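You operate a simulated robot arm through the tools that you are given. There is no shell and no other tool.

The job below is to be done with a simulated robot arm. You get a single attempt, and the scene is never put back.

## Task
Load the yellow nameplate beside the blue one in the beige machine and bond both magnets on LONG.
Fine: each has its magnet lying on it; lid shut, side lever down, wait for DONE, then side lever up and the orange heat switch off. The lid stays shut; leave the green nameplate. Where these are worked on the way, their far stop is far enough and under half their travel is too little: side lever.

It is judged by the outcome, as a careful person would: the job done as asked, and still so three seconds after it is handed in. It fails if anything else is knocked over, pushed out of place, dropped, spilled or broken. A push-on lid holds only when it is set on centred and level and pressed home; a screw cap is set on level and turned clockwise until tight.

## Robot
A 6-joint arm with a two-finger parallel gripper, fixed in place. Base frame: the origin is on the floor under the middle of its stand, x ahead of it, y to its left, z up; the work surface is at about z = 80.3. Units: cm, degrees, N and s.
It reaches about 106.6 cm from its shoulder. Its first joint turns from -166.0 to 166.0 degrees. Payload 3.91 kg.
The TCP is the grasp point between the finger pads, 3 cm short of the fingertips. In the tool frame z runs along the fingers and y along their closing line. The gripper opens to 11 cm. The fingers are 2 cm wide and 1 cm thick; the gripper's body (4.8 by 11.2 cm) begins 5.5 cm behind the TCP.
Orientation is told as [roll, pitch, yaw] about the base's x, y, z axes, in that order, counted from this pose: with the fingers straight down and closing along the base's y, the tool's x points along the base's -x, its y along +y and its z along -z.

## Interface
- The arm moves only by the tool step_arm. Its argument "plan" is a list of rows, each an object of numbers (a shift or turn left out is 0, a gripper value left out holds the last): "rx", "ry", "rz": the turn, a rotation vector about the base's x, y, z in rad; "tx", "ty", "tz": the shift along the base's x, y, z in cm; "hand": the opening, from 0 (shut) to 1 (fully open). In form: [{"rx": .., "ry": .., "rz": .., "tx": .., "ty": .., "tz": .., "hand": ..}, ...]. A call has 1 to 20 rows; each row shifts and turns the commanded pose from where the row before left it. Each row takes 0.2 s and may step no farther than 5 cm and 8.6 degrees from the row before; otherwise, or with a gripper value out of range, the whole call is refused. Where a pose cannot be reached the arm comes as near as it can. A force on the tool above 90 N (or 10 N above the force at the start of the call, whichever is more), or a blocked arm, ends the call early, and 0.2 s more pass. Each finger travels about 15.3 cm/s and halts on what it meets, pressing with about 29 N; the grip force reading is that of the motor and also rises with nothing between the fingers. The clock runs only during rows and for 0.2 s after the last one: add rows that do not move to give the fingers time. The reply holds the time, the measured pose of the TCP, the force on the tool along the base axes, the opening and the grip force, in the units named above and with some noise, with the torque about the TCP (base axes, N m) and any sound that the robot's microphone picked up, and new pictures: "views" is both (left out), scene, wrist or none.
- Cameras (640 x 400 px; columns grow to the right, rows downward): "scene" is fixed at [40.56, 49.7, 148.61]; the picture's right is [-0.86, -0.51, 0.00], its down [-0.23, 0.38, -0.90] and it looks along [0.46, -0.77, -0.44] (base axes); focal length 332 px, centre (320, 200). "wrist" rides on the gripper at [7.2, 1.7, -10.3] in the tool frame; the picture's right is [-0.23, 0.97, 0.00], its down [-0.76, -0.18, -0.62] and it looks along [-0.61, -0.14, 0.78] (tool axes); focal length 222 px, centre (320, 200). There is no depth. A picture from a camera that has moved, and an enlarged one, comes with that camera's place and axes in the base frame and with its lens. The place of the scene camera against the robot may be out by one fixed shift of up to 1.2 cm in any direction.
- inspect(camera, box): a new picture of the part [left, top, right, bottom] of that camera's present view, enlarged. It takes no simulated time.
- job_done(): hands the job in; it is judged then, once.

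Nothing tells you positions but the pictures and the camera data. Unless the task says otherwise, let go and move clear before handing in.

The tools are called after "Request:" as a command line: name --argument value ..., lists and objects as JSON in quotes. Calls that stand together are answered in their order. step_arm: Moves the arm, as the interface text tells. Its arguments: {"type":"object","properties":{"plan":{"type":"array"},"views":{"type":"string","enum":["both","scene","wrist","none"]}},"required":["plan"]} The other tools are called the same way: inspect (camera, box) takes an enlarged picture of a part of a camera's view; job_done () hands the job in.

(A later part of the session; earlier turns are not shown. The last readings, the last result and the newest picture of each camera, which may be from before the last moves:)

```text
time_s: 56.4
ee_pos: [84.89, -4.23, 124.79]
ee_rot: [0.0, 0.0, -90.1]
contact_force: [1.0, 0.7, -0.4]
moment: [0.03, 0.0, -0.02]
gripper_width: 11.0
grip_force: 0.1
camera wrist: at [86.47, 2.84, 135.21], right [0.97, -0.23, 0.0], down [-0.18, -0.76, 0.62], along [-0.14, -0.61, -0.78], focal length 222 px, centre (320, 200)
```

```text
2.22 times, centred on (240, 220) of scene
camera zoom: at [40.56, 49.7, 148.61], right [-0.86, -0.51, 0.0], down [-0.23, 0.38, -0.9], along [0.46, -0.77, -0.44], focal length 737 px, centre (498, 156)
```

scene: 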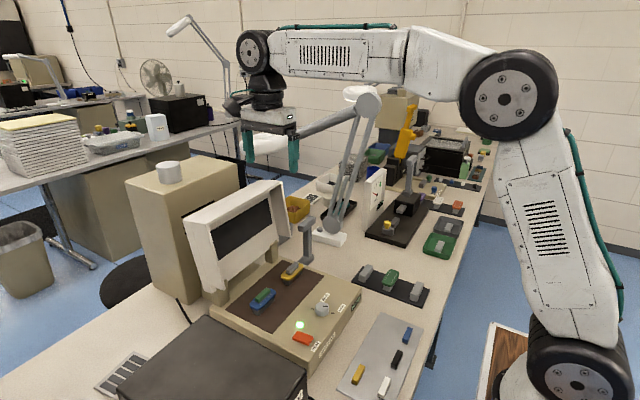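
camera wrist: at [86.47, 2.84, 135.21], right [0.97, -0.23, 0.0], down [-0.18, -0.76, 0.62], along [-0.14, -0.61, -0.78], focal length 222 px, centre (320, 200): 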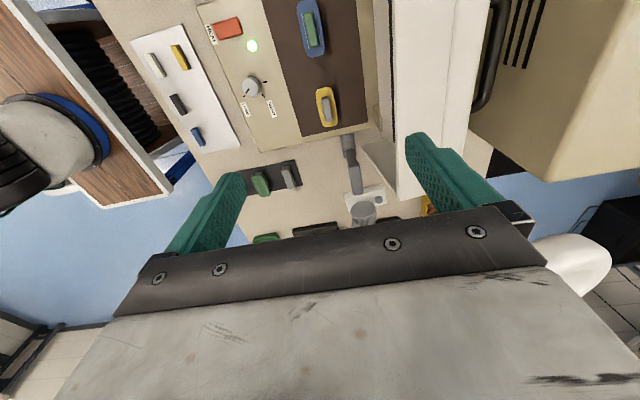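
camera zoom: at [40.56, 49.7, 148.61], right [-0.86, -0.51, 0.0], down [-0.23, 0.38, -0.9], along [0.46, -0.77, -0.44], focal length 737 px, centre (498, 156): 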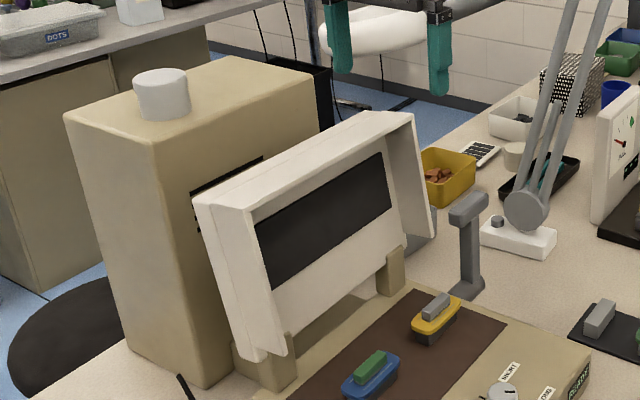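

I now see the lid from above and behind; there's something dark (a handle?) between the lid and the tower. Zooming in to check.

Request:
inspect --camera "wrist" --box '[340, 0, 560, 200]'

Request:
inspect --camera "wrist" --box '[330, 110, 420, 210]'

```text
2.00 times, centred on (450, 100) of wrist
camera zoom: at [86.47, 2.84, 135.21], right [0.97, -0.23, 0.0], down [-0.18, -0.76, 0.62], along [-0.14, -0.61, -0.78], focal length 444 px, centre (60, 400)
```

zoom: 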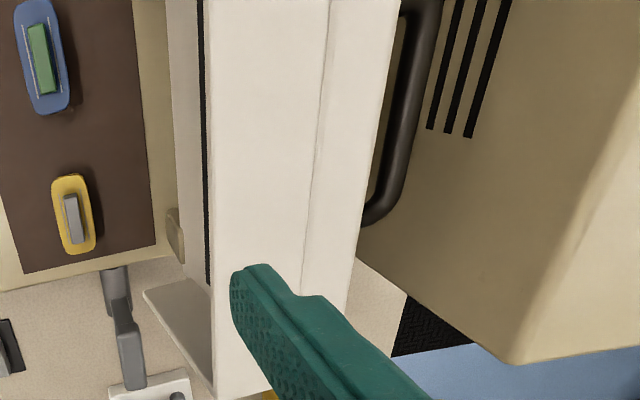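

```text
4.00 times, centred on (375, 160) of wrist
camera zoom: at [86.47, 2.84, 135.21], right [0.97, -0.23, 0.0], down [-0.18, -0.76, 0.62], along [-0.14, -0.61, -0.78], focal length 888 px, centre (100, 360)
```

zoom: 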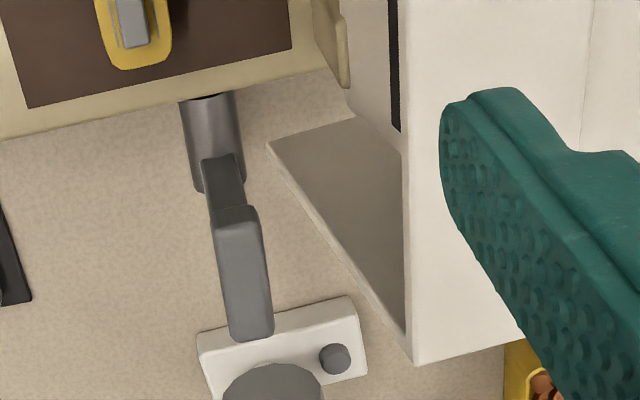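

There's a handle on the lid's back (y≈-9.4 to +0.7), so I'll straddle the lid edge clear of it at y≈-12.5. Moving above that spot and tilting the hand ~9° to match the lid's lean.

Request:
step_arm --plan '[{"tx": 2.4, "ty": -1.7}, {"tx": 2.4, "ty": -1.7}, {"tx": 2.4, "ty": -1.7, "ry": 0.08}, {"tx": 2.4, "ty": -1.6, "ry": 0.077}, {"tx": 2.2, "ty": -1.6, "tz": -2}, {"tz": -2}, {}]'

Request:
inspect --camera "wrist" --box '[200, 60, 460, 240]'

Request:
inspect --camera "scene" --box '[170, 130, 330, 270]'

```text
time_s: 58.0
ee_pos: [95.73, -12.42, 120.03]
ee_rot: [-9.0, 0.1, -90.0]
contact_force: [0.1, 0.4, -0.6]
moment: [0.01, 0.0, 0.03]
gripper_width: 11.0
grip_force: 0.0
out of reach, approached as far as the arm can: row 4, 5
camera wrist: at [98.82, -5.34, 129.95], right [0.96, -0.23, -0.15], down [-0.08, -0.76, 0.64], along [-0.26, -0.61, -0.75], focal length 222 px, centre (320, 200)
```

scene: 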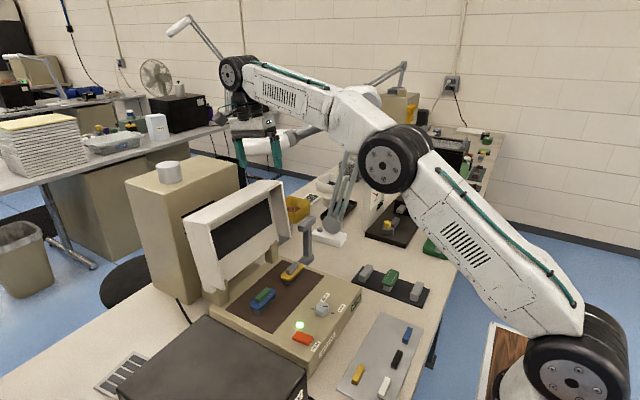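
wrist: 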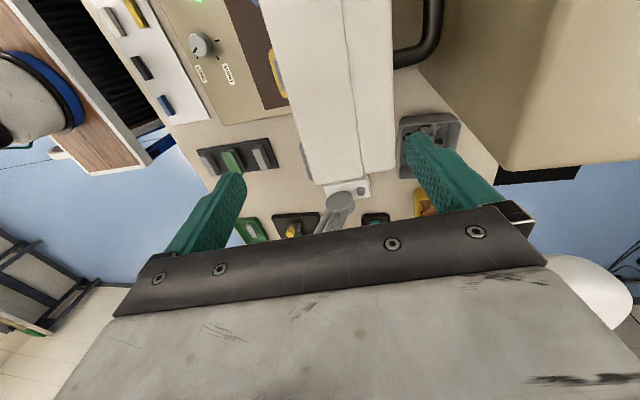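

```text
2.22 times, centred on (330, 150) of wrist
camera zoom: at [98.82, -5.34, 129.95], right [0.96, -0.23, -0.15], down [-0.08, -0.76, 0.64], along [-0.26, -0.61, -0.75], focal length 494 px, centre (298, 311)
```

zoom: 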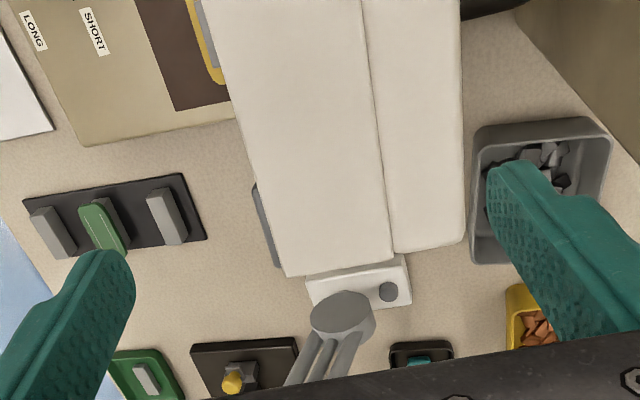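

```text
2.86 times, centred on (250, 200) of scene
camera zoom: at [40.56, 49.7, 148.61], right [-0.86, -0.51, 0.0], down [-0.23, 0.38, -0.9], along [0.46, -0.77, -0.44], focal length 947 px, centre (520, 200)
```

zoom: 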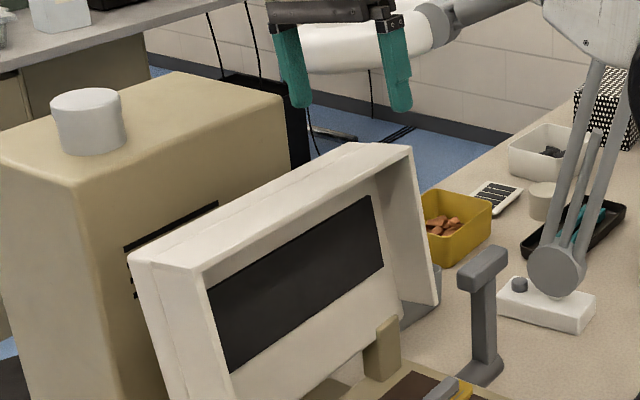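

The lid's top face runs from (92.6, z112) to (100.3, z110.7). With tilt the reach is marginal, so I'll go back to vertical fingers, centre over the edge and lower to straddle it.

Request:
step_arm --plan '[{"ry": -0.08}, {"ry": -0.077, "tx": 0.2}, {"tz": -1.5, "tx": 0.15}, {"tz": -1.5, "tx": 0.1}, {}]'

Request:
inspect --camera "wrist" --box '[200, 60, 460, 240]'

```text
time_s: 59.2
ee_pos: [95.93, -12.43, 117.12]
ee_rot: [-0.1, 0.0, -89.9]
contact_force: [0.5, 0.4, -0.3]
moment: [-0.02, 0.0, 0.04]
gripper_width: 11.04
grip_force: 0.2
camera wrist: at [97.55, -5.28, 127.43], right [0.97, -0.23, 0.0], down [-0.18, -0.76, 0.62], along [-0.14, -0.61, -0.78], focal length 222 px, centre (320, 200)
```

scene: 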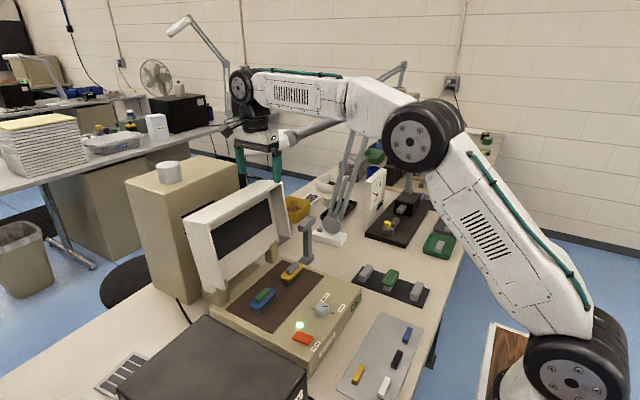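
wrist: 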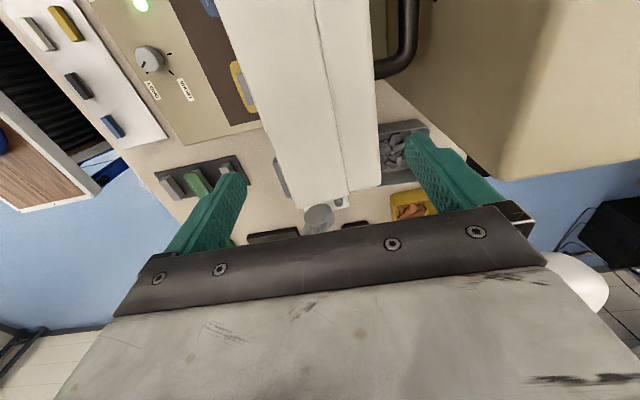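

```text
2.22 times, centred on (330, 150) of wrist
camera zoom: at [97.55, -5.28, 127.43], right [0.97, -0.23, 0.0], down [-0.18, -0.76, 0.62], along [-0.14, -0.61, -0.78], focal length 494 px, centre (298, 311)
```

zoom: 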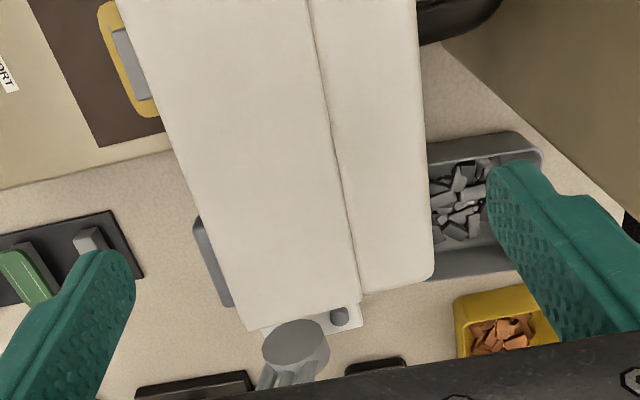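

Geometry confirmed; the lid edge is centred between the open fingers. Lowering to straddle it.

Request:
step_arm --plan '[{"tz": -1.5, "tx": 0.2}, {"tz": -1.5, "tx": 0.15}, {"tz": -1.2}, {"tz": -0.9}, {}]'

Request:
inspect --camera "wrist" --box '[200, 80, 460, 260]'

Request:
inspect --camera "scene" --box '[190, 120, 330, 270]'

```text
time_s: 60.4
ee_pos: [96.38, -12.42, 111.85]
ee_rot: [0.0, -0.1, -89.9]
contact_force: [0.2, -0.2, 0.7]
moment: [-0.01, 0.0, 0.0]
gripper_width: 10.99
grip_force: 0.1
camera wrist: at [98.0, -5.26, 122.3], right [0.97, -0.23, 0.0], down [-0.18, -0.76, 0.62], along [-0.14, -0.61, -0.78], focal length 222 px, centre (320, 200)
```

scene: 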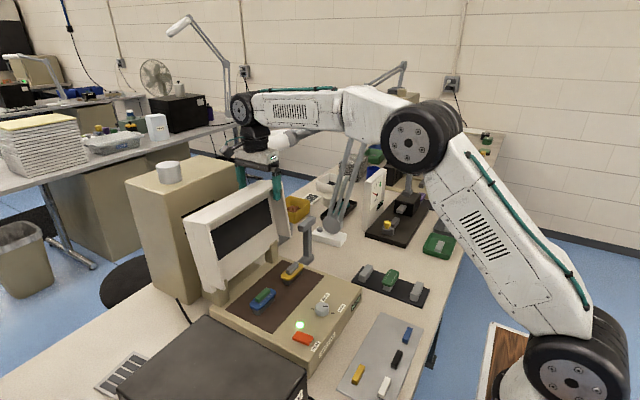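
wrist: 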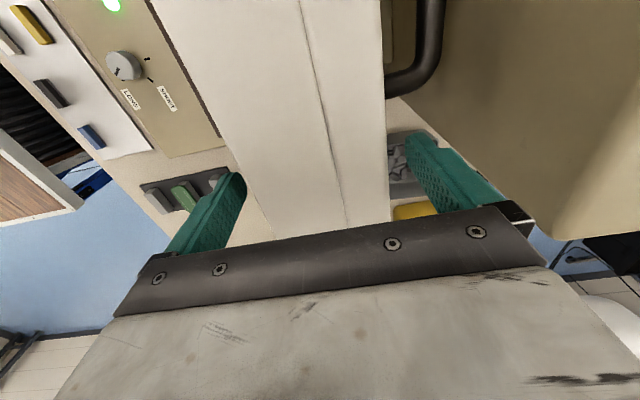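

```text
2.22 times, centred on (330, 170) of wrist
camera zoom: at [98.0, -5.26, 122.3], right [0.97, -0.23, 0.0], down [-0.18, -0.76, 0.62], along [-0.14, -0.61, -0.78], focal length 494 px, centre (298, 267)
```

zoom: 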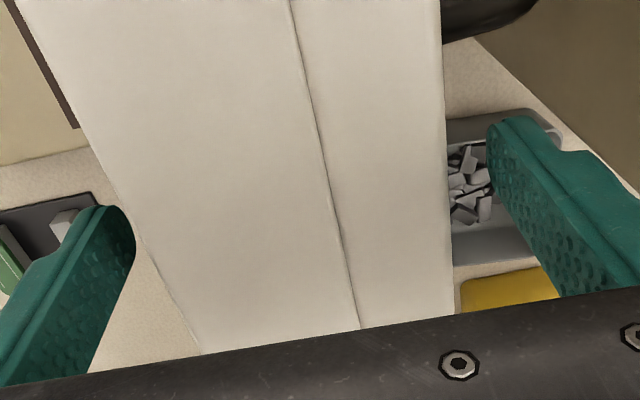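

```text
2.67 times, centred on (260, 195) of scene
camera zoom: at [40.56, 49.7, 148.61], right [-0.86, -0.51, 0.0], down [-0.23, 0.38, -0.9], along [0.46, -0.77, -0.44], focal length 884 px, centre (480, 213)
```

zoom: 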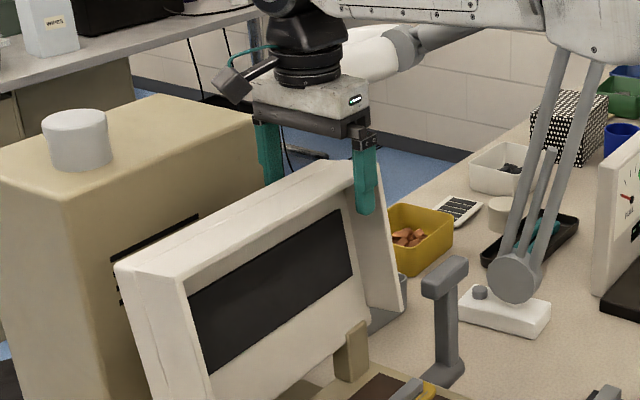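

Fingers straddle the lid edge cleanly. I'll narrow the opening slightly and begin pulling the lid forward slowly.

Request:
step_arm --plan '[{"hand": 0.89}, {}, {"tx": -0.5}, {"tx": -0.5}, {"tx": -0.6}, {"tx": -0.6}, {"tx": -0.6}, {"tx": -0.6}, {}]'

Request:
inspect --camera "scene" --box '[170, 150, 330, 310]'

Request:
inspect --camera "wrist" --box '[200, 80, 460, 260]'

```text
time_s: 62.4
ee_pos: [93.1, -12.25, 112.07]
ee_rot: [0.1, 0.0, -90.1]
contact_force: [0.1, -0.7, 0.5]
moment: [0.0, 0.02, 0.01]
gripper_width: 9.8
grip_force: 0.1
camera wrist: at [94.64, -5.2, 122.4], right [0.97, -0.23, 0.0], down [-0.18, -0.76, 0.62], along [-0.14, -0.61, -0.78], focal length 222 px, centre (320, 200)
```

scene: 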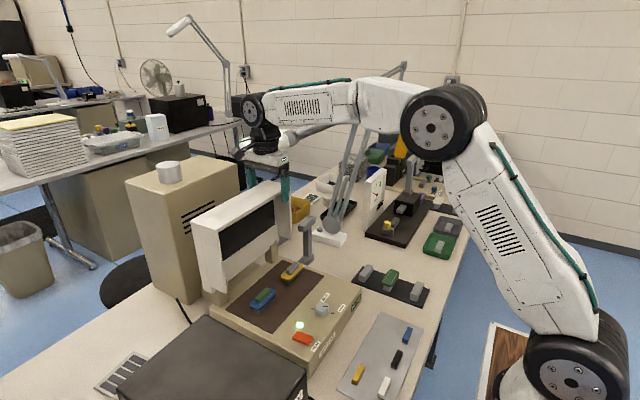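
wrist: 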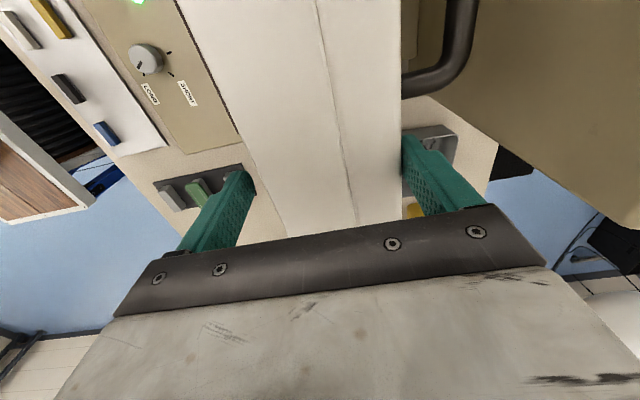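

```text
2.50 times, centred on (250, 230) of scene
camera zoom: at [40.56, 49.7, 148.61], right [-0.86, -0.51, 0.0], down [-0.23, 0.38, -0.9], along [0.46, -0.77, -0.44], focal length 829 px, centre (495, 125)
```

zoom: 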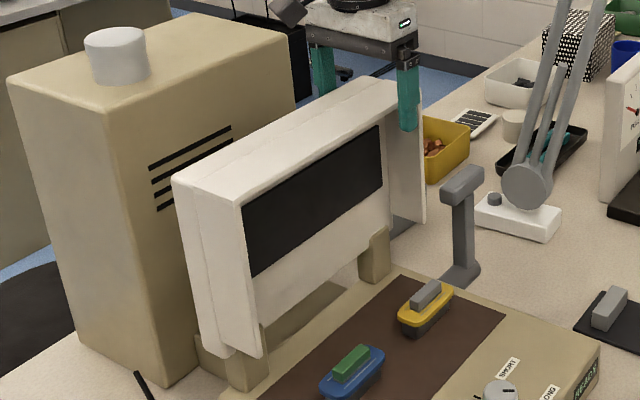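

```text
2.22 times, centred on (330, 170) of wrist
camera zoom: at [94.64, -5.2, 122.4], right [0.97, -0.23, 0.0], down [-0.18, -0.76, 0.62], along [-0.14, -0.61, -0.78], focal length 494 px, centre (298, 267)
```

zoom: 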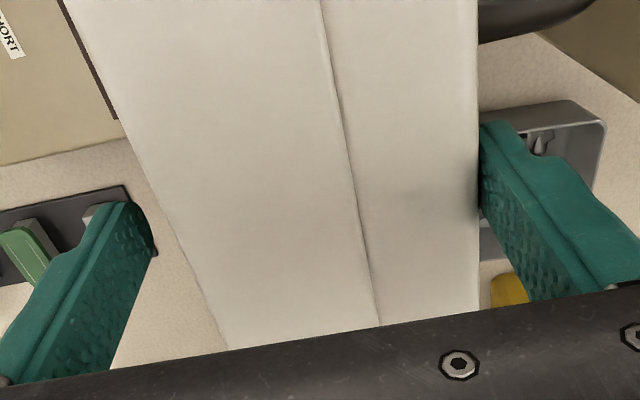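

The lid follows the back finger with almost no force and isn't falling. Continuing along the hinge arc while pitching the hand with the lid.

Request:
step_arm --plan '[{"tx": -1.42, "tz": -0.25, "ry": -0.0698}, {"tx": -1.41, "tz": -0.29, "ry": -0.0698}, {"tx": -1.38, "tz": -0.42, "ry": -0.0698}, {"tx": -1.34, "tz": -0.51, "ry": -0.0698}, {}]'

Request:
inspect --camera "scene" --box '[170, 150, 330, 310]'

Request:
inspect --camera "wrist" --box '[200, 80, 460, 260]'

```text
time_s: 63.6
ee_pos: [87.38, -12.42, 110.43]
ee_rot: [16.0, 0.0, -90.0]
contact_force: [-0.8, 0.0, -0.3]
moment: [0.02, 0.01, 0.05]
gripper_width: 9.84
grip_force: 0.3
camera wrist: at [86.06, -5.31, 120.93], right [0.94, -0.23, 0.27], down [-0.34, -0.76, 0.55], along [0.08, -0.61, -0.79], focal length 222 px, centre (320, 200)
```

scene: 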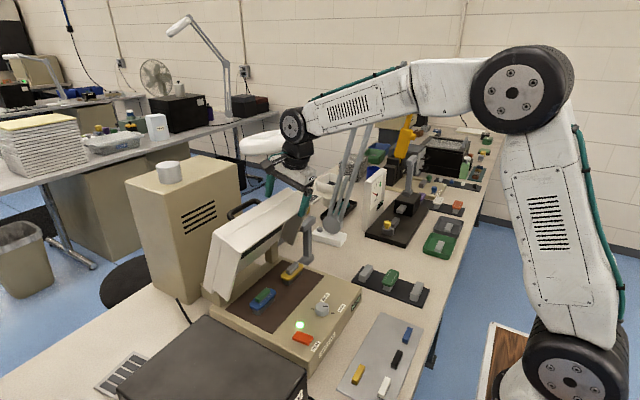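
wrist: 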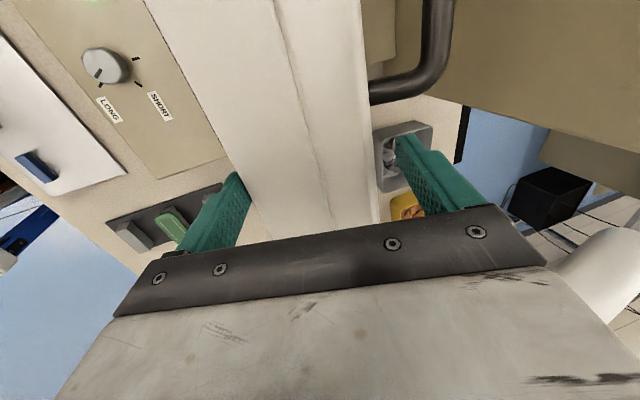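

```text
2.50 times, centred on (250, 230) of scene
camera zoom: at [40.56, 49.7, 148.61], right [-0.86, -0.51, 0.0], down [-0.23, 0.38, -0.9], along [0.46, -0.77, -0.44], focal length 829 px, centre (495, 125)
```

zoom: 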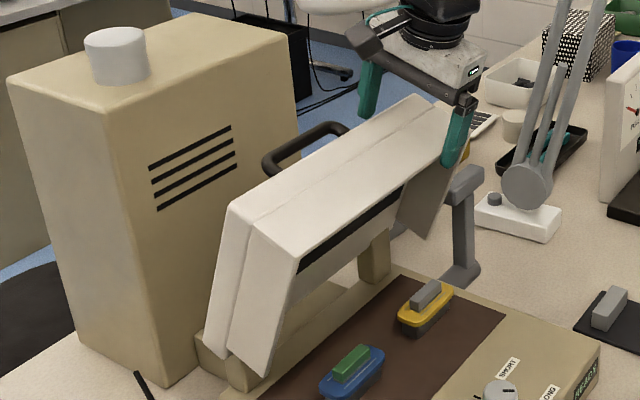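

```text
2.22 times, centred on (330, 170) of wrist
camera zoom: at [86.06, -5.31, 120.93], right [0.94, -0.23, 0.27], down [-0.34, -0.76, 0.55], along [0.08, -0.61, -0.79], focal length 494 px, centre (298, 267)
```

zoom: 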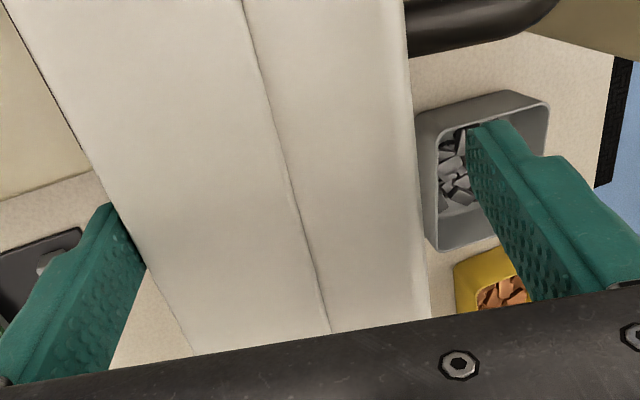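

The lid has tipped past balance and now rests on my front finger, fully controlled. Continuing the arc to lower it.

Request:
step_arm --plan '[{"tx": -1.3, "tz": -0.6, "ry": -0.0698}, {"tx": -1.27, "tz": -0.69, "ry": -0.0698}, {"tx": -1.2, "tz": -0.78, "ry": -0.0698}, {"tx": -1.16, "tz": -0.85, "ry": -0.0698}, {"tx": -1.08, "tz": -0.94, "ry": -0.0698}, {"tx": -1.03, "tz": -1.01, "ry": -0.0698}, {}]'

Request:
inspect --camera "scene" --box '[170, 150, 350, 330]'

Request:
inspect --camera "wrist" --box '[200, 80, 460, 260]'

```text
time_s: 65.2
ee_pos: [80.29, -12.46, 105.76]
ee_rot: [39.9, 0.1, -89.9]
contact_force: [-2.6, 1.1, -0.5]
moment: [0.04, 0.09, 0.0]
gripper_width: 9.91
grip_force: 1.7
camera wrist: at [74.87, -5.25, 114.7], right [0.75, -0.23, 0.63], down [-0.54, -0.76, 0.36], along [0.39, -0.61, -0.69], focal length 222 px, centre (320, 200)
```

scene: 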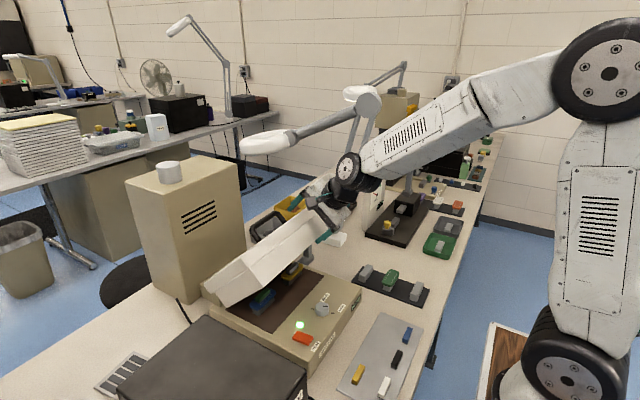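
wrist: 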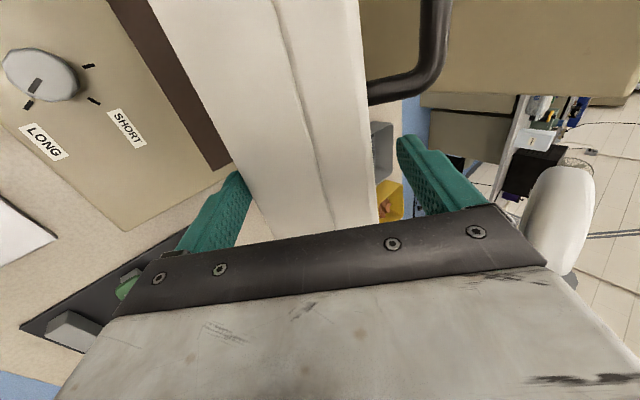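

```text
2.22 times, centred on (260, 240) of scene
camera zoom: at [40.56, 49.7, 148.61], right [-0.86, -0.51, 0.0], down [-0.23, 0.38, -0.9], along [0.46, -0.77, -0.44], focal length 737 px, centre (453, 111)
```

zoom: 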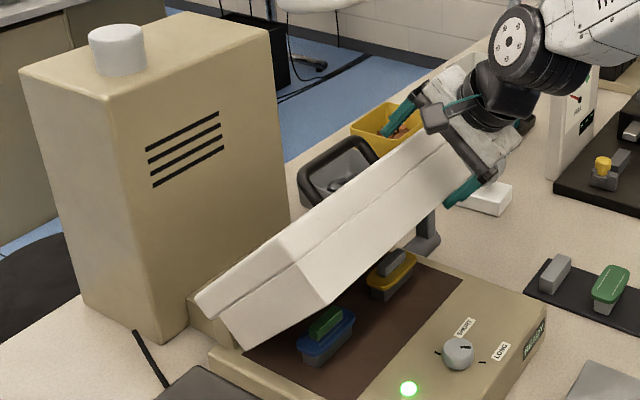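

```text
2.22 times, centred on (330, 170) of wrist
camera zoom: at [74.87, -5.25, 114.7], right [0.75, -0.23, 0.63], down [-0.54, -0.76, 0.36], along [0.39, -0.61, -0.69], focal length 494 px, centre (298, 267)
```

zoom: 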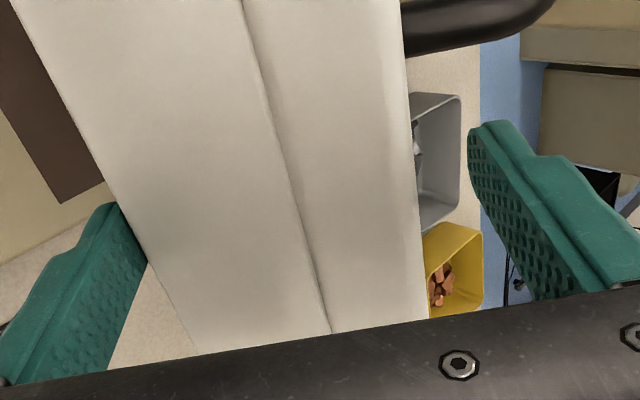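

The lid is coming down under control. Continuing.

Request:
step_arm --plan '[{"tx": -0.95, "tz": -1.08, "ry": -0.0698}, {"tx": -0.88, "tz": -1.15, "ry": -0.0698}, {"tx": -0.79, "tz": -1.2, "ry": -0.0698}, {"tx": -0.71, "tz": -1.25, "ry": -0.0698}, {}]'

Request:
inspect --camera "scene" --box '[180, 170, 360, 350]'

Request:
inspect --camera "wrist" --box '[200, 80, 460, 260]'

```text
time_s: 66.4
ee_pos: [77.03, -12.39, 100.96]
ee_rot: [56.0, 0.0, -90.0]
contact_force: [-2.8, -0.3, -1.8]
moment: [-0.04, 0.1, -0.02]
gripper_width: 9.95
grip_force: 1.8
camera wrist: at [69.32, -5.31, 108.16], right [0.54, -0.23, 0.81], down [-0.62, -0.76, 0.2], along [0.57, -0.61, -0.55], focal length 222 px, centre (320, 200)
```

scene: 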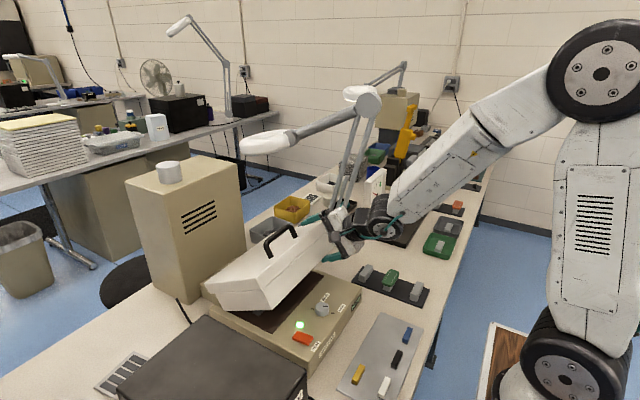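
wrist: 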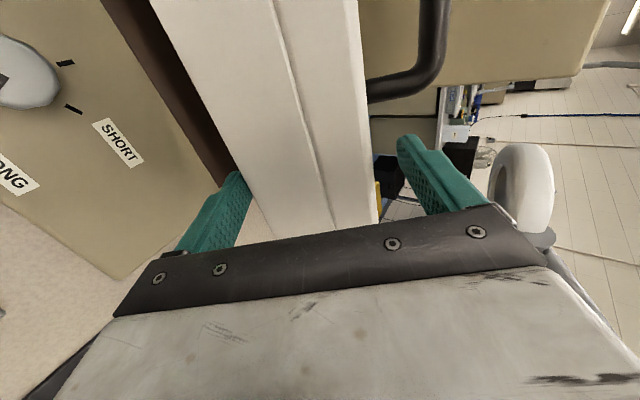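

```text
2.22 times, centred on (270, 260) of scene
camera zoom: at [40.56, 49.7, 148.61], right [-0.86, -0.51, 0.0], down [-0.23, 0.38, -0.9], along [0.46, -0.77, -0.44], focal length 737 px, centre (431, 67)
```

zoom: 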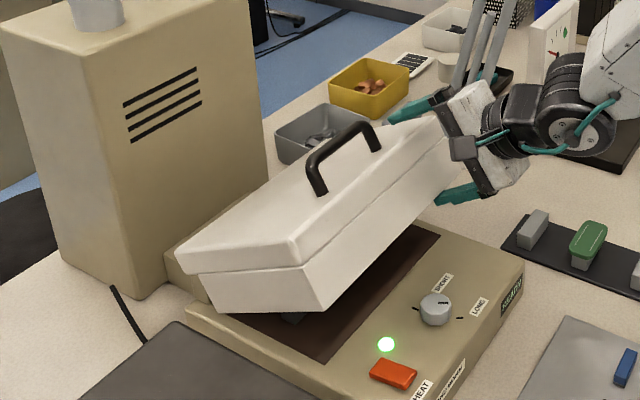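

```text
2.22 times, centred on (330, 170) of wrist
camera zoom: at [69.32, -5.31, 108.16], right [0.54, -0.23, 0.81], down [-0.62, -0.76, 0.2], along [0.57, -0.61, -0.55], focal length 494 px, centre (298, 267)
```

zoom: 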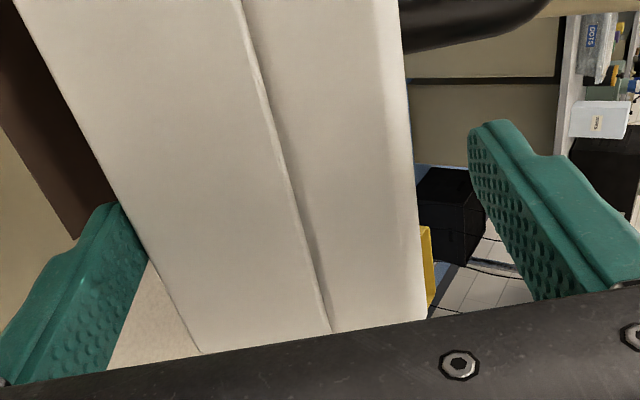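

Still fully supported, no reach problem. Continuing down another ~12°.

Request:
step_arm --plan '[{"tx": -0.61, "tz": -1.3, "ry": -0.0698}, {"tx": -0.52, "tz": -1.34, "ry": -0.0698}, {"tx": -0.42, "tz": -1.37, "ry": -0.0698}, {}]'

Request:
inspect --camera "scene" --box '[180, 190, 360, 350]'

Request:
inspect --camera "wrist" --box '[140, 0, 460, 260]'

```text
time_s: 67.4
ee_pos: [75.52, -12.42, 97.09]
ee_rot: [68.1, 0.1, -90.0]
contact_force: [-0.2, 0.8, -3.3]
moment: [-0.03, 0.03, -0.04]
gripper_width: 9.91
grip_force: 1.3
camera wrist: at [66.5, -5.31, 102.48], right [0.36, -0.23, 0.9], down [-0.65, -0.76, 0.07], along [0.67, -0.61, -0.42], focal length 222 px, centre (320, 200)
```

scene: 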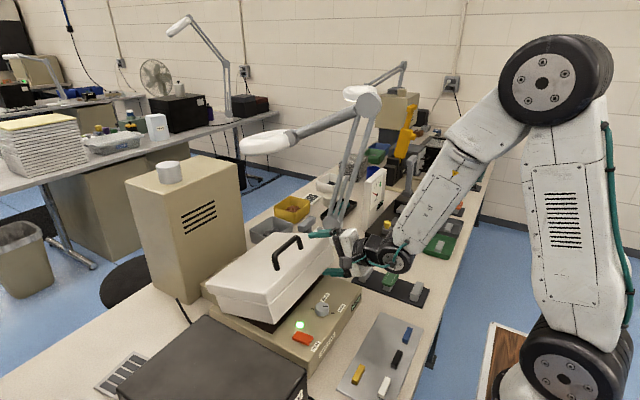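
wrist: 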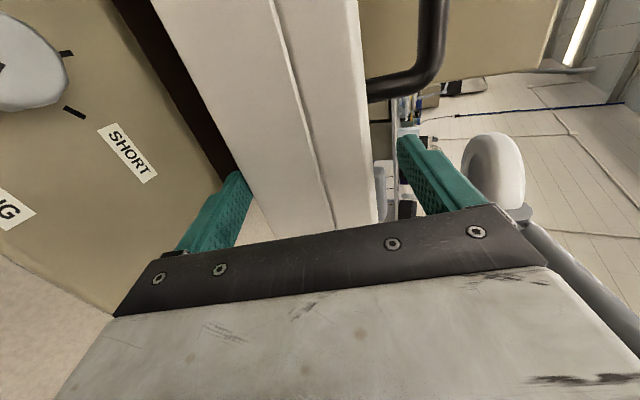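

```text
2.50 times, centred on (270, 270) of scene
camera zoom: at [40.56, 49.7, 148.61], right [-0.86, -0.51, 0.0], down [-0.23, 0.38, -0.9], along [0.46, -0.77, -0.44], focal length 829 px, centre (445, 25)
```

zoom: 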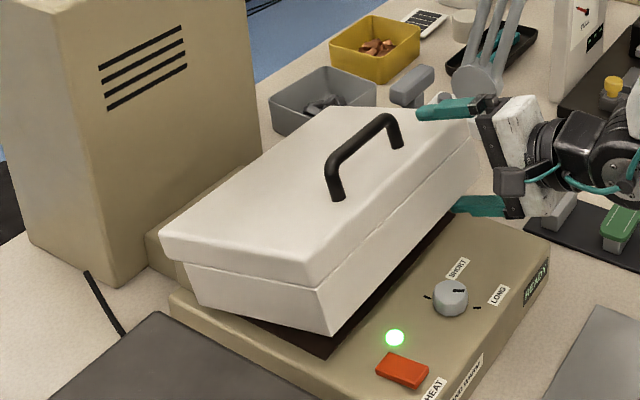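

```text
1.54 times, centred on (300, 130) of wrist
camera zoom: at [66.5, -5.31, 102.48], right [0.36, -0.23, 0.9], down [-0.65, -0.76, 0.07], along [0.67, -0.61, -0.42], focal length 342 px, centre (351, 308)
```

zoom: 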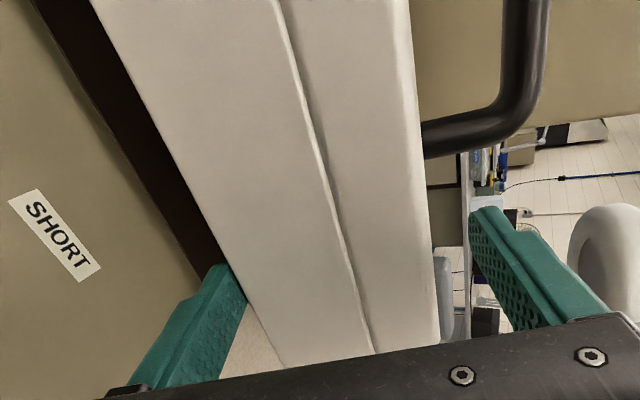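

The lid is about 15° from closed. My wrist is now low near the rack, so I'll check clearance to the green plate before lowering more.

Request:
inspect --camera "scene" --box '[320, 210, 450, 320]'

```text
3.64 times, centred on (385, 265) of scene
camera zoom: at [40.56, 49.7, 148.61], right [-0.86, -0.51, 0.0], down [-0.23, 0.38, -0.9], along [0.46, -0.77, -0.44], focal length 1206 px, centre (84, -36)
```

zoom: 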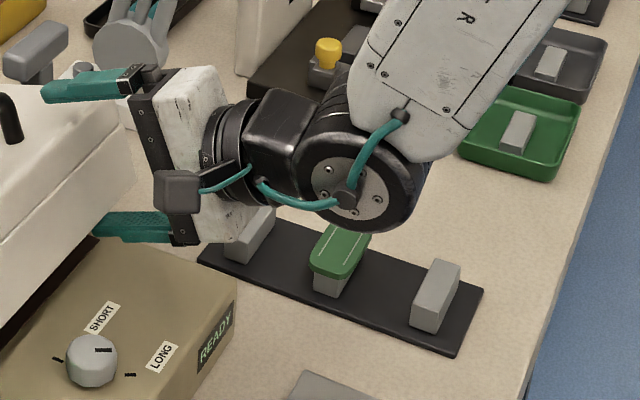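

Clearance is ample (wrist bottom ≈ z 101). Lowering the supported lid further, edging the finger slightly more under the rim.

Request:
step_arm --plan '[{"tx": 0.2, "tz": -0.7}, {"tx": 0.2, "tz": -0.7}, {"tx": 0.2, "tz": -0.7}, {"tz": -0.6}, {"tz": -0.5}, {}]'

Request:
inspect --camera "scene" --box '[220, 210, 370, 350]'

Request:
inspect --camera "wrist" --box '[140, 0, 460, 260]'

```text
time_s: 68.8
ee_pos: [76.08, -12.57, 93.72]
ee_rot: [68.0, 0.1, -90.0]
contact_force: [-0.9, -0.1, -3.4]
moment: [0.02, -0.01, 0.01]
gripper_width: 9.93
grip_force: 1.5
camera wrist: at [67.05, -5.33, 99.25], right [0.36, -0.23, 0.9], down [-0.64, -0.76, 0.07], along [0.67, -0.61, -0.42], focal length 222 px, centre (320, 200)
```

scene: 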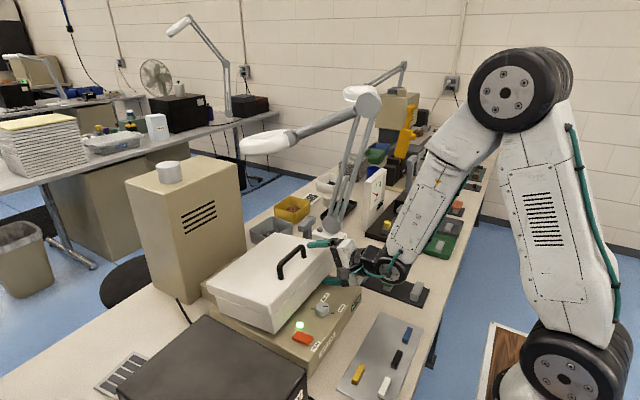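
wrist: 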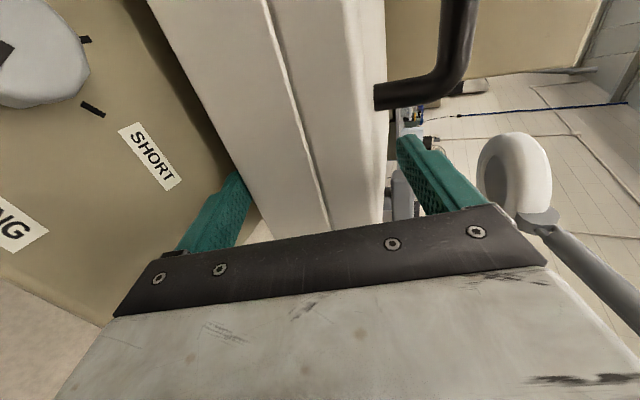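

```text
2.86 times, centred on (295, 280) of scene
camera zoom: at [40.56, 49.7, 148.61], right [-0.86, -0.51, 0.0], down [-0.23, 0.38, -0.9], along [0.46, -0.77, -0.44], focal length 947 px, centre (391, -29)
```

zoom: 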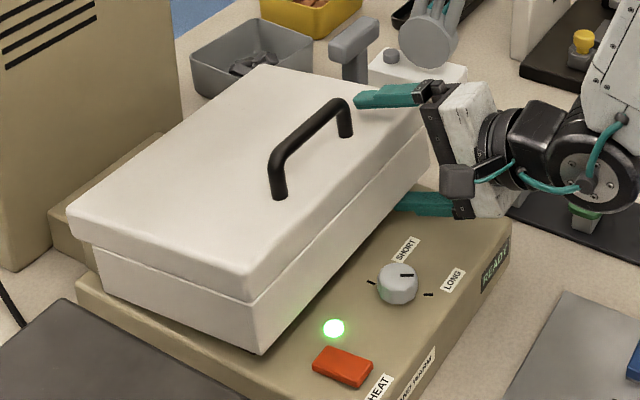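

```text
1.54 times, centred on (300, 130) of wrist
camera zoom: at [67.05, -5.33, 99.25], right [0.36, -0.23, 0.9], down [-0.64, -0.76, 0.07], along [0.67, -0.61, -0.42], focal length 342 px, centre (351, 308)
```

zoom: 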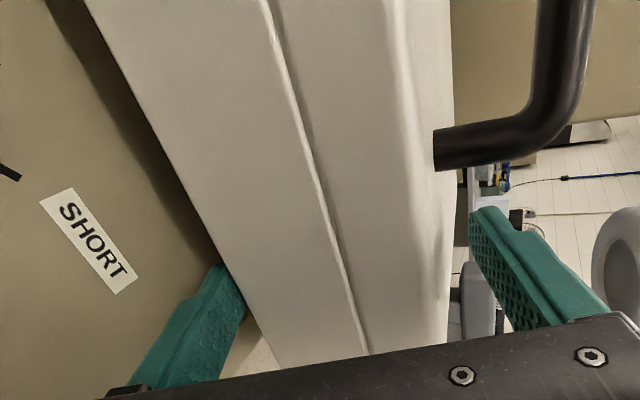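

The lid is only a few degrees from shut, resting on the lower finger. Lowering a touch more, then sliding the finger out from under the rim.

Request:
step_arm --plan '[{"tz": -0.3}, {"tz": -0.3}, {"tx": -0.5}, {"tx": -0.5}, {"tx": -0.5}, {"tx": -0.7}, {"tx": -1.0}, {"tx": -1.5}, {"tx": -2.0}, {}]'

Request:
inspect --camera "scene" --box '[200, 210, 380, 350]'

```text
time_s: 71.0
ee_pos: [73.23, -13.53, 93.11]
ee_rot: [68.0, 0.0, -90.0]
contact_force: [0.6, -0.6, -0.1]
moment: [0.03, -0.03, 0.0]
gripper_width: 9.8
grip_force: 0.2
out of reach, approached as far as the arm can: row 7, 8, 9
camera wrist: at [64.28, -6.48, 98.56], right [0.36, -0.23, 0.9], down [-0.64, -0.76, 0.07], along [0.67, -0.61, -0.42], focal length 222 px, centre (320, 200)
```

scene: 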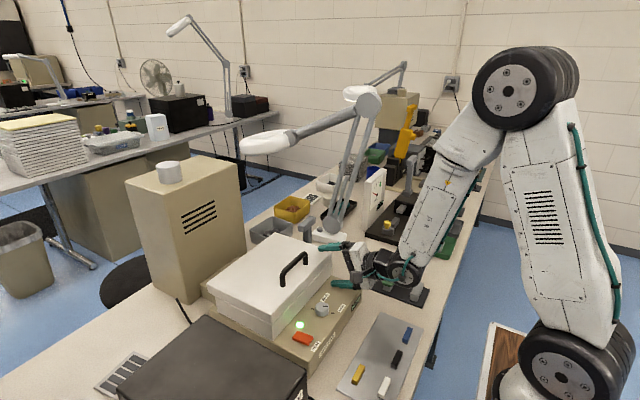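
wrist: 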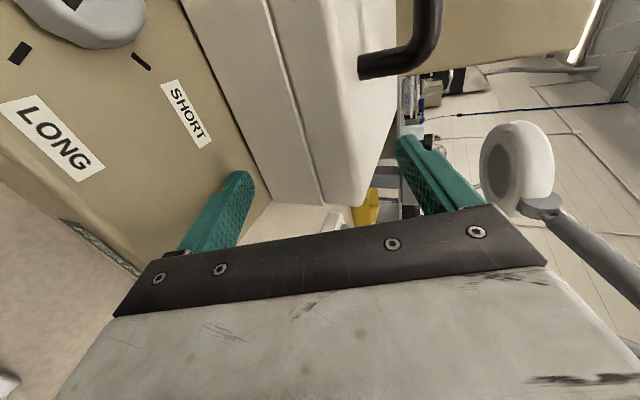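

```text
2.86 times, centred on (290, 280) of scene
camera zoom: at [40.56, 49.7, 148.61], right [-0.86, -0.51, 0.0], down [-0.23, 0.38, -0.9], along [0.46, -0.77, -0.44], focal length 947 px, centre (406, -29)
```

zoom: 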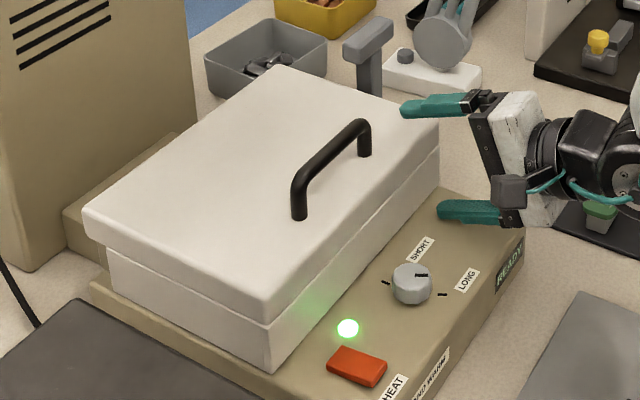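

The lid is down on the machine. I'll raise the hand clear and rotate back to vertical, then check the lid closely.

Request:
step_arm --plan '[{"tz": 2}, {"tz": 3}, {"tz": 3.5}, {"tz": 3.5}, {"ry": 0.148, "tz": 1}, {"ry": 0.148, "tz": 1}, {"ry": 0.148, "tz": 1}, {"ry": 0.148, "tz": 1}, {"ry": 0.148}, {"ry": 0.148}, {"ry": 0.148}, {"ry": 0.151}, {}]'

Request:
inspect --camera "scene" --box '[190, 210, 370, 360]'

```text
time_s: 73.8
ee_pos: [73.31, -13.55, 108.94]
ee_rot: [-0.1, 0.0, -90.0]
contact_force: [0.1, -0.4, 0.2]
moment: [0.04, -0.02, -0.01]
gripper_width: 9.78
grip_force: 0.0
camera wrist: at [74.91, -6.31, 119.38], right [0.97, -0.23, 0.0], down [-0.18, -0.76, 0.62], along [-0.14, -0.61, -0.78], focal length 222 px, centre (320, 200)
```

scene: 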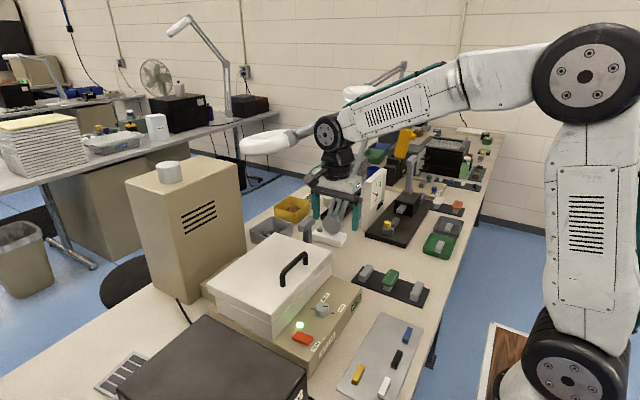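
wrist: 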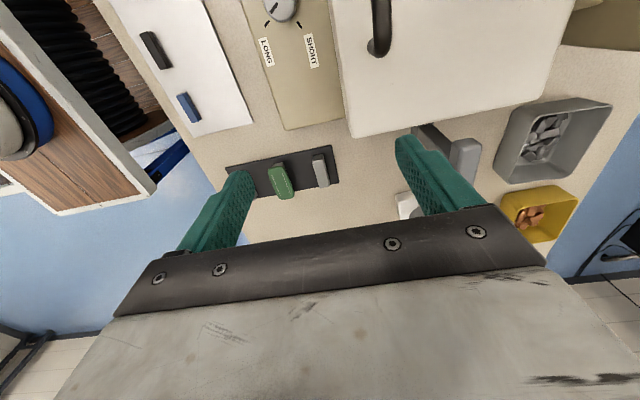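

```text
2.67 times, centred on (280, 285) of scene
camera zoom: at [40.56, 49.7, 148.61], right [-0.86, -0.51, 0.0], down [-0.23, 0.38, -0.9], along [0.46, -0.77, -0.44], focal length 884 px, centre (427, -27)
```

zoom: 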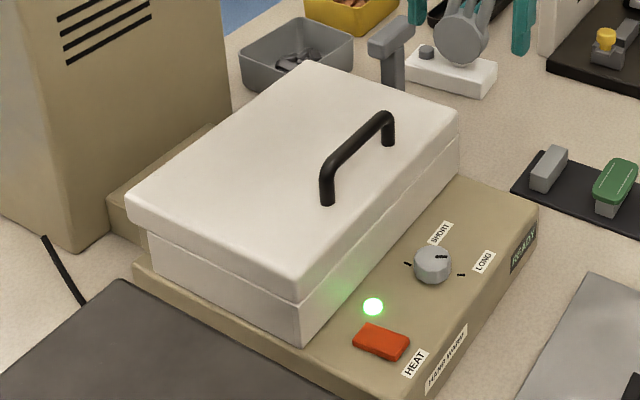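

The lid appears shut. I'll close the fingers and press gently on the lid's front top to make sure it is fully down.

Request:
step_arm --plan '[{"tx": 2.5, "hand": 0.3}, {"tx": 2.7, "hand": 0.05}, {"tz": -3}, {"tz": -3}, {"tz": -2.5}, {"tz": -1.5}, {"tz": -0.7}, {}]' --views "wrist"

```text
time_s: 75.6
ee_pos: [78.56, -13.6, 98.17]
ee_rot: [-0.1, 0.1, -90.0]
contact_force: [-0.5, 0.2, -0.7]
moment: [0.01, -0.02, -0.05]
gripper_width: 0.55
grip_force: 0.1
camera wrist: at [80.15, -6.4, 108.65], right [0.97, -0.23, 0.0], down [-0.18, -0.76, 0.62], along [-0.14, -0.61, -0.78], focal length 222 px, centre (320, 200)
```

wrist: 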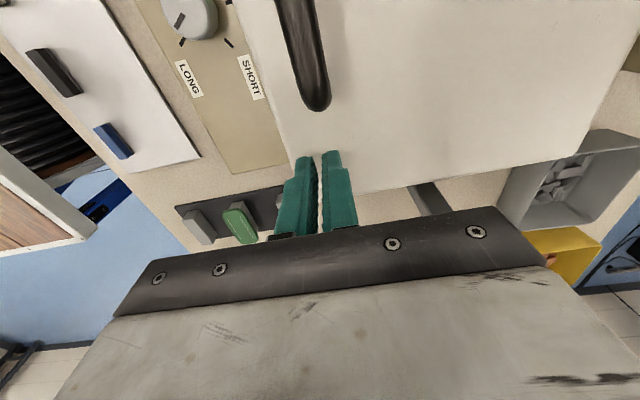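

Approaching contact on the lid top; stepping down in small increments.

Request:
step_arm --plan '[{"tz": -0.4}, {"tz": -0.3}, {"tz": -0.3}, {"tz": -0.3}, {}]' --views "none"

```text
time_s: 76.8
ee_pos: [78.54, -13.48, 97.51]
ee_rot: [0.6, -0.1, -89.9]
contact_force: [1.1, 3.4, 56.1]
moment: [0.27, 0.31, -0.21]
gripper_width: 0.68
grip_force: 1.5
```

Firm contact (56 N) with no yielding: the lid is fully shut. Raising to look at the side lever from above.

Request:
step_arm --plan '[{"tz": 1}, {"tz": 3}, {"tz": 4, "tx": 1}, {"tz": 4, "tx": 2}, {"tx": 2, "tz": 2}, {}]'

Request:
inspect --camera "wrist" --box '[310, 90, 470, 220]'

Request:
inspect --camera "scene" --box '[270, 200, 350, 270]'

```text
time_s: 78.2
ee_pos: [83.36, -13.51, 111.05]
ee_rot: [0.0, 0.0, -90.0]
contact_force: [-0.9, -0.4, -0.8]
moment: [-0.02, -0.05, 0.0]
gripper_width: 0.57
grip_force: 0.0
camera wrist: at [85.0, -6.32, 121.43], right [0.97, -0.23, 0.0], down [-0.18, -0.76, 0.62], along [-0.14, -0.61, -0.78], focal length 222 px, centre (320, 200)
```

scene: 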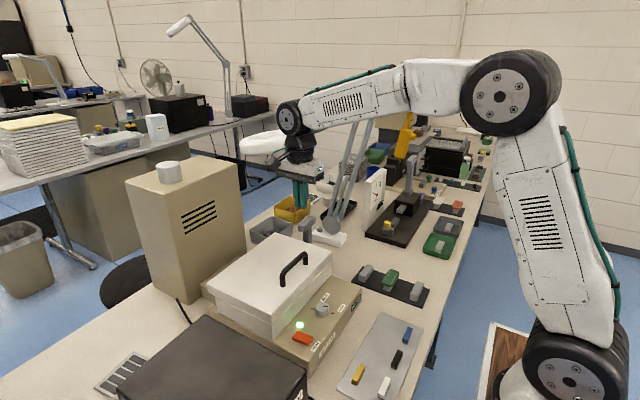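
wrist: 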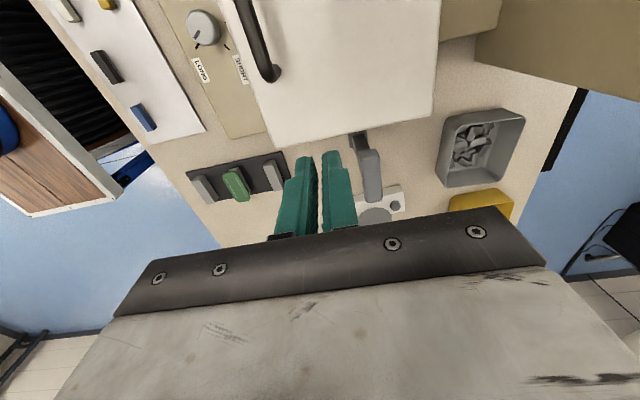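

```text
3.08 times, centred on (390, 155) of wrist
camera zoom: at [85.0, -6.32, 121.43], right [0.97, -0.23, 0.0], down [-0.18, -0.76, 0.62], along [-0.14, -0.61, -0.78], focal length 684 px, centre (105, 338)
```

zoom: 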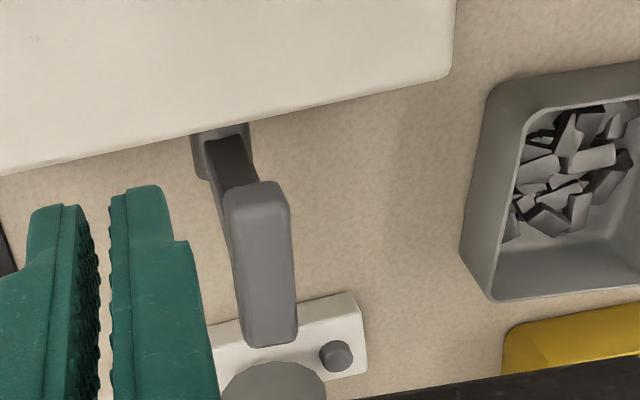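

```text
5.71 times, centred on (310, 235) of scene
camera zoom: at [40.56, 49.7, 148.61], right [-0.86, -0.51, 0.0], down [-0.23, 0.38, -0.9], along [0.46, -0.77, -0.44], focal length 1895 px, centre (377, 0)
```

zoom: 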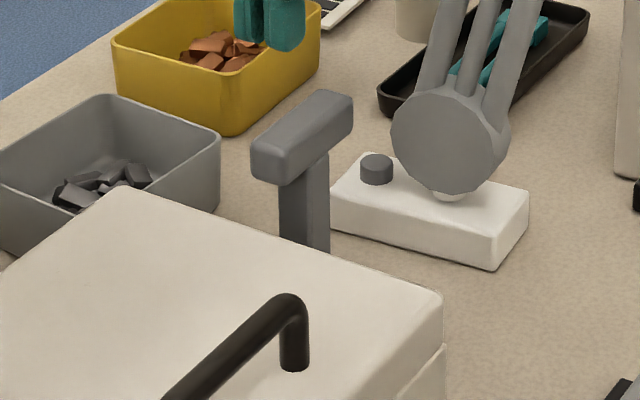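

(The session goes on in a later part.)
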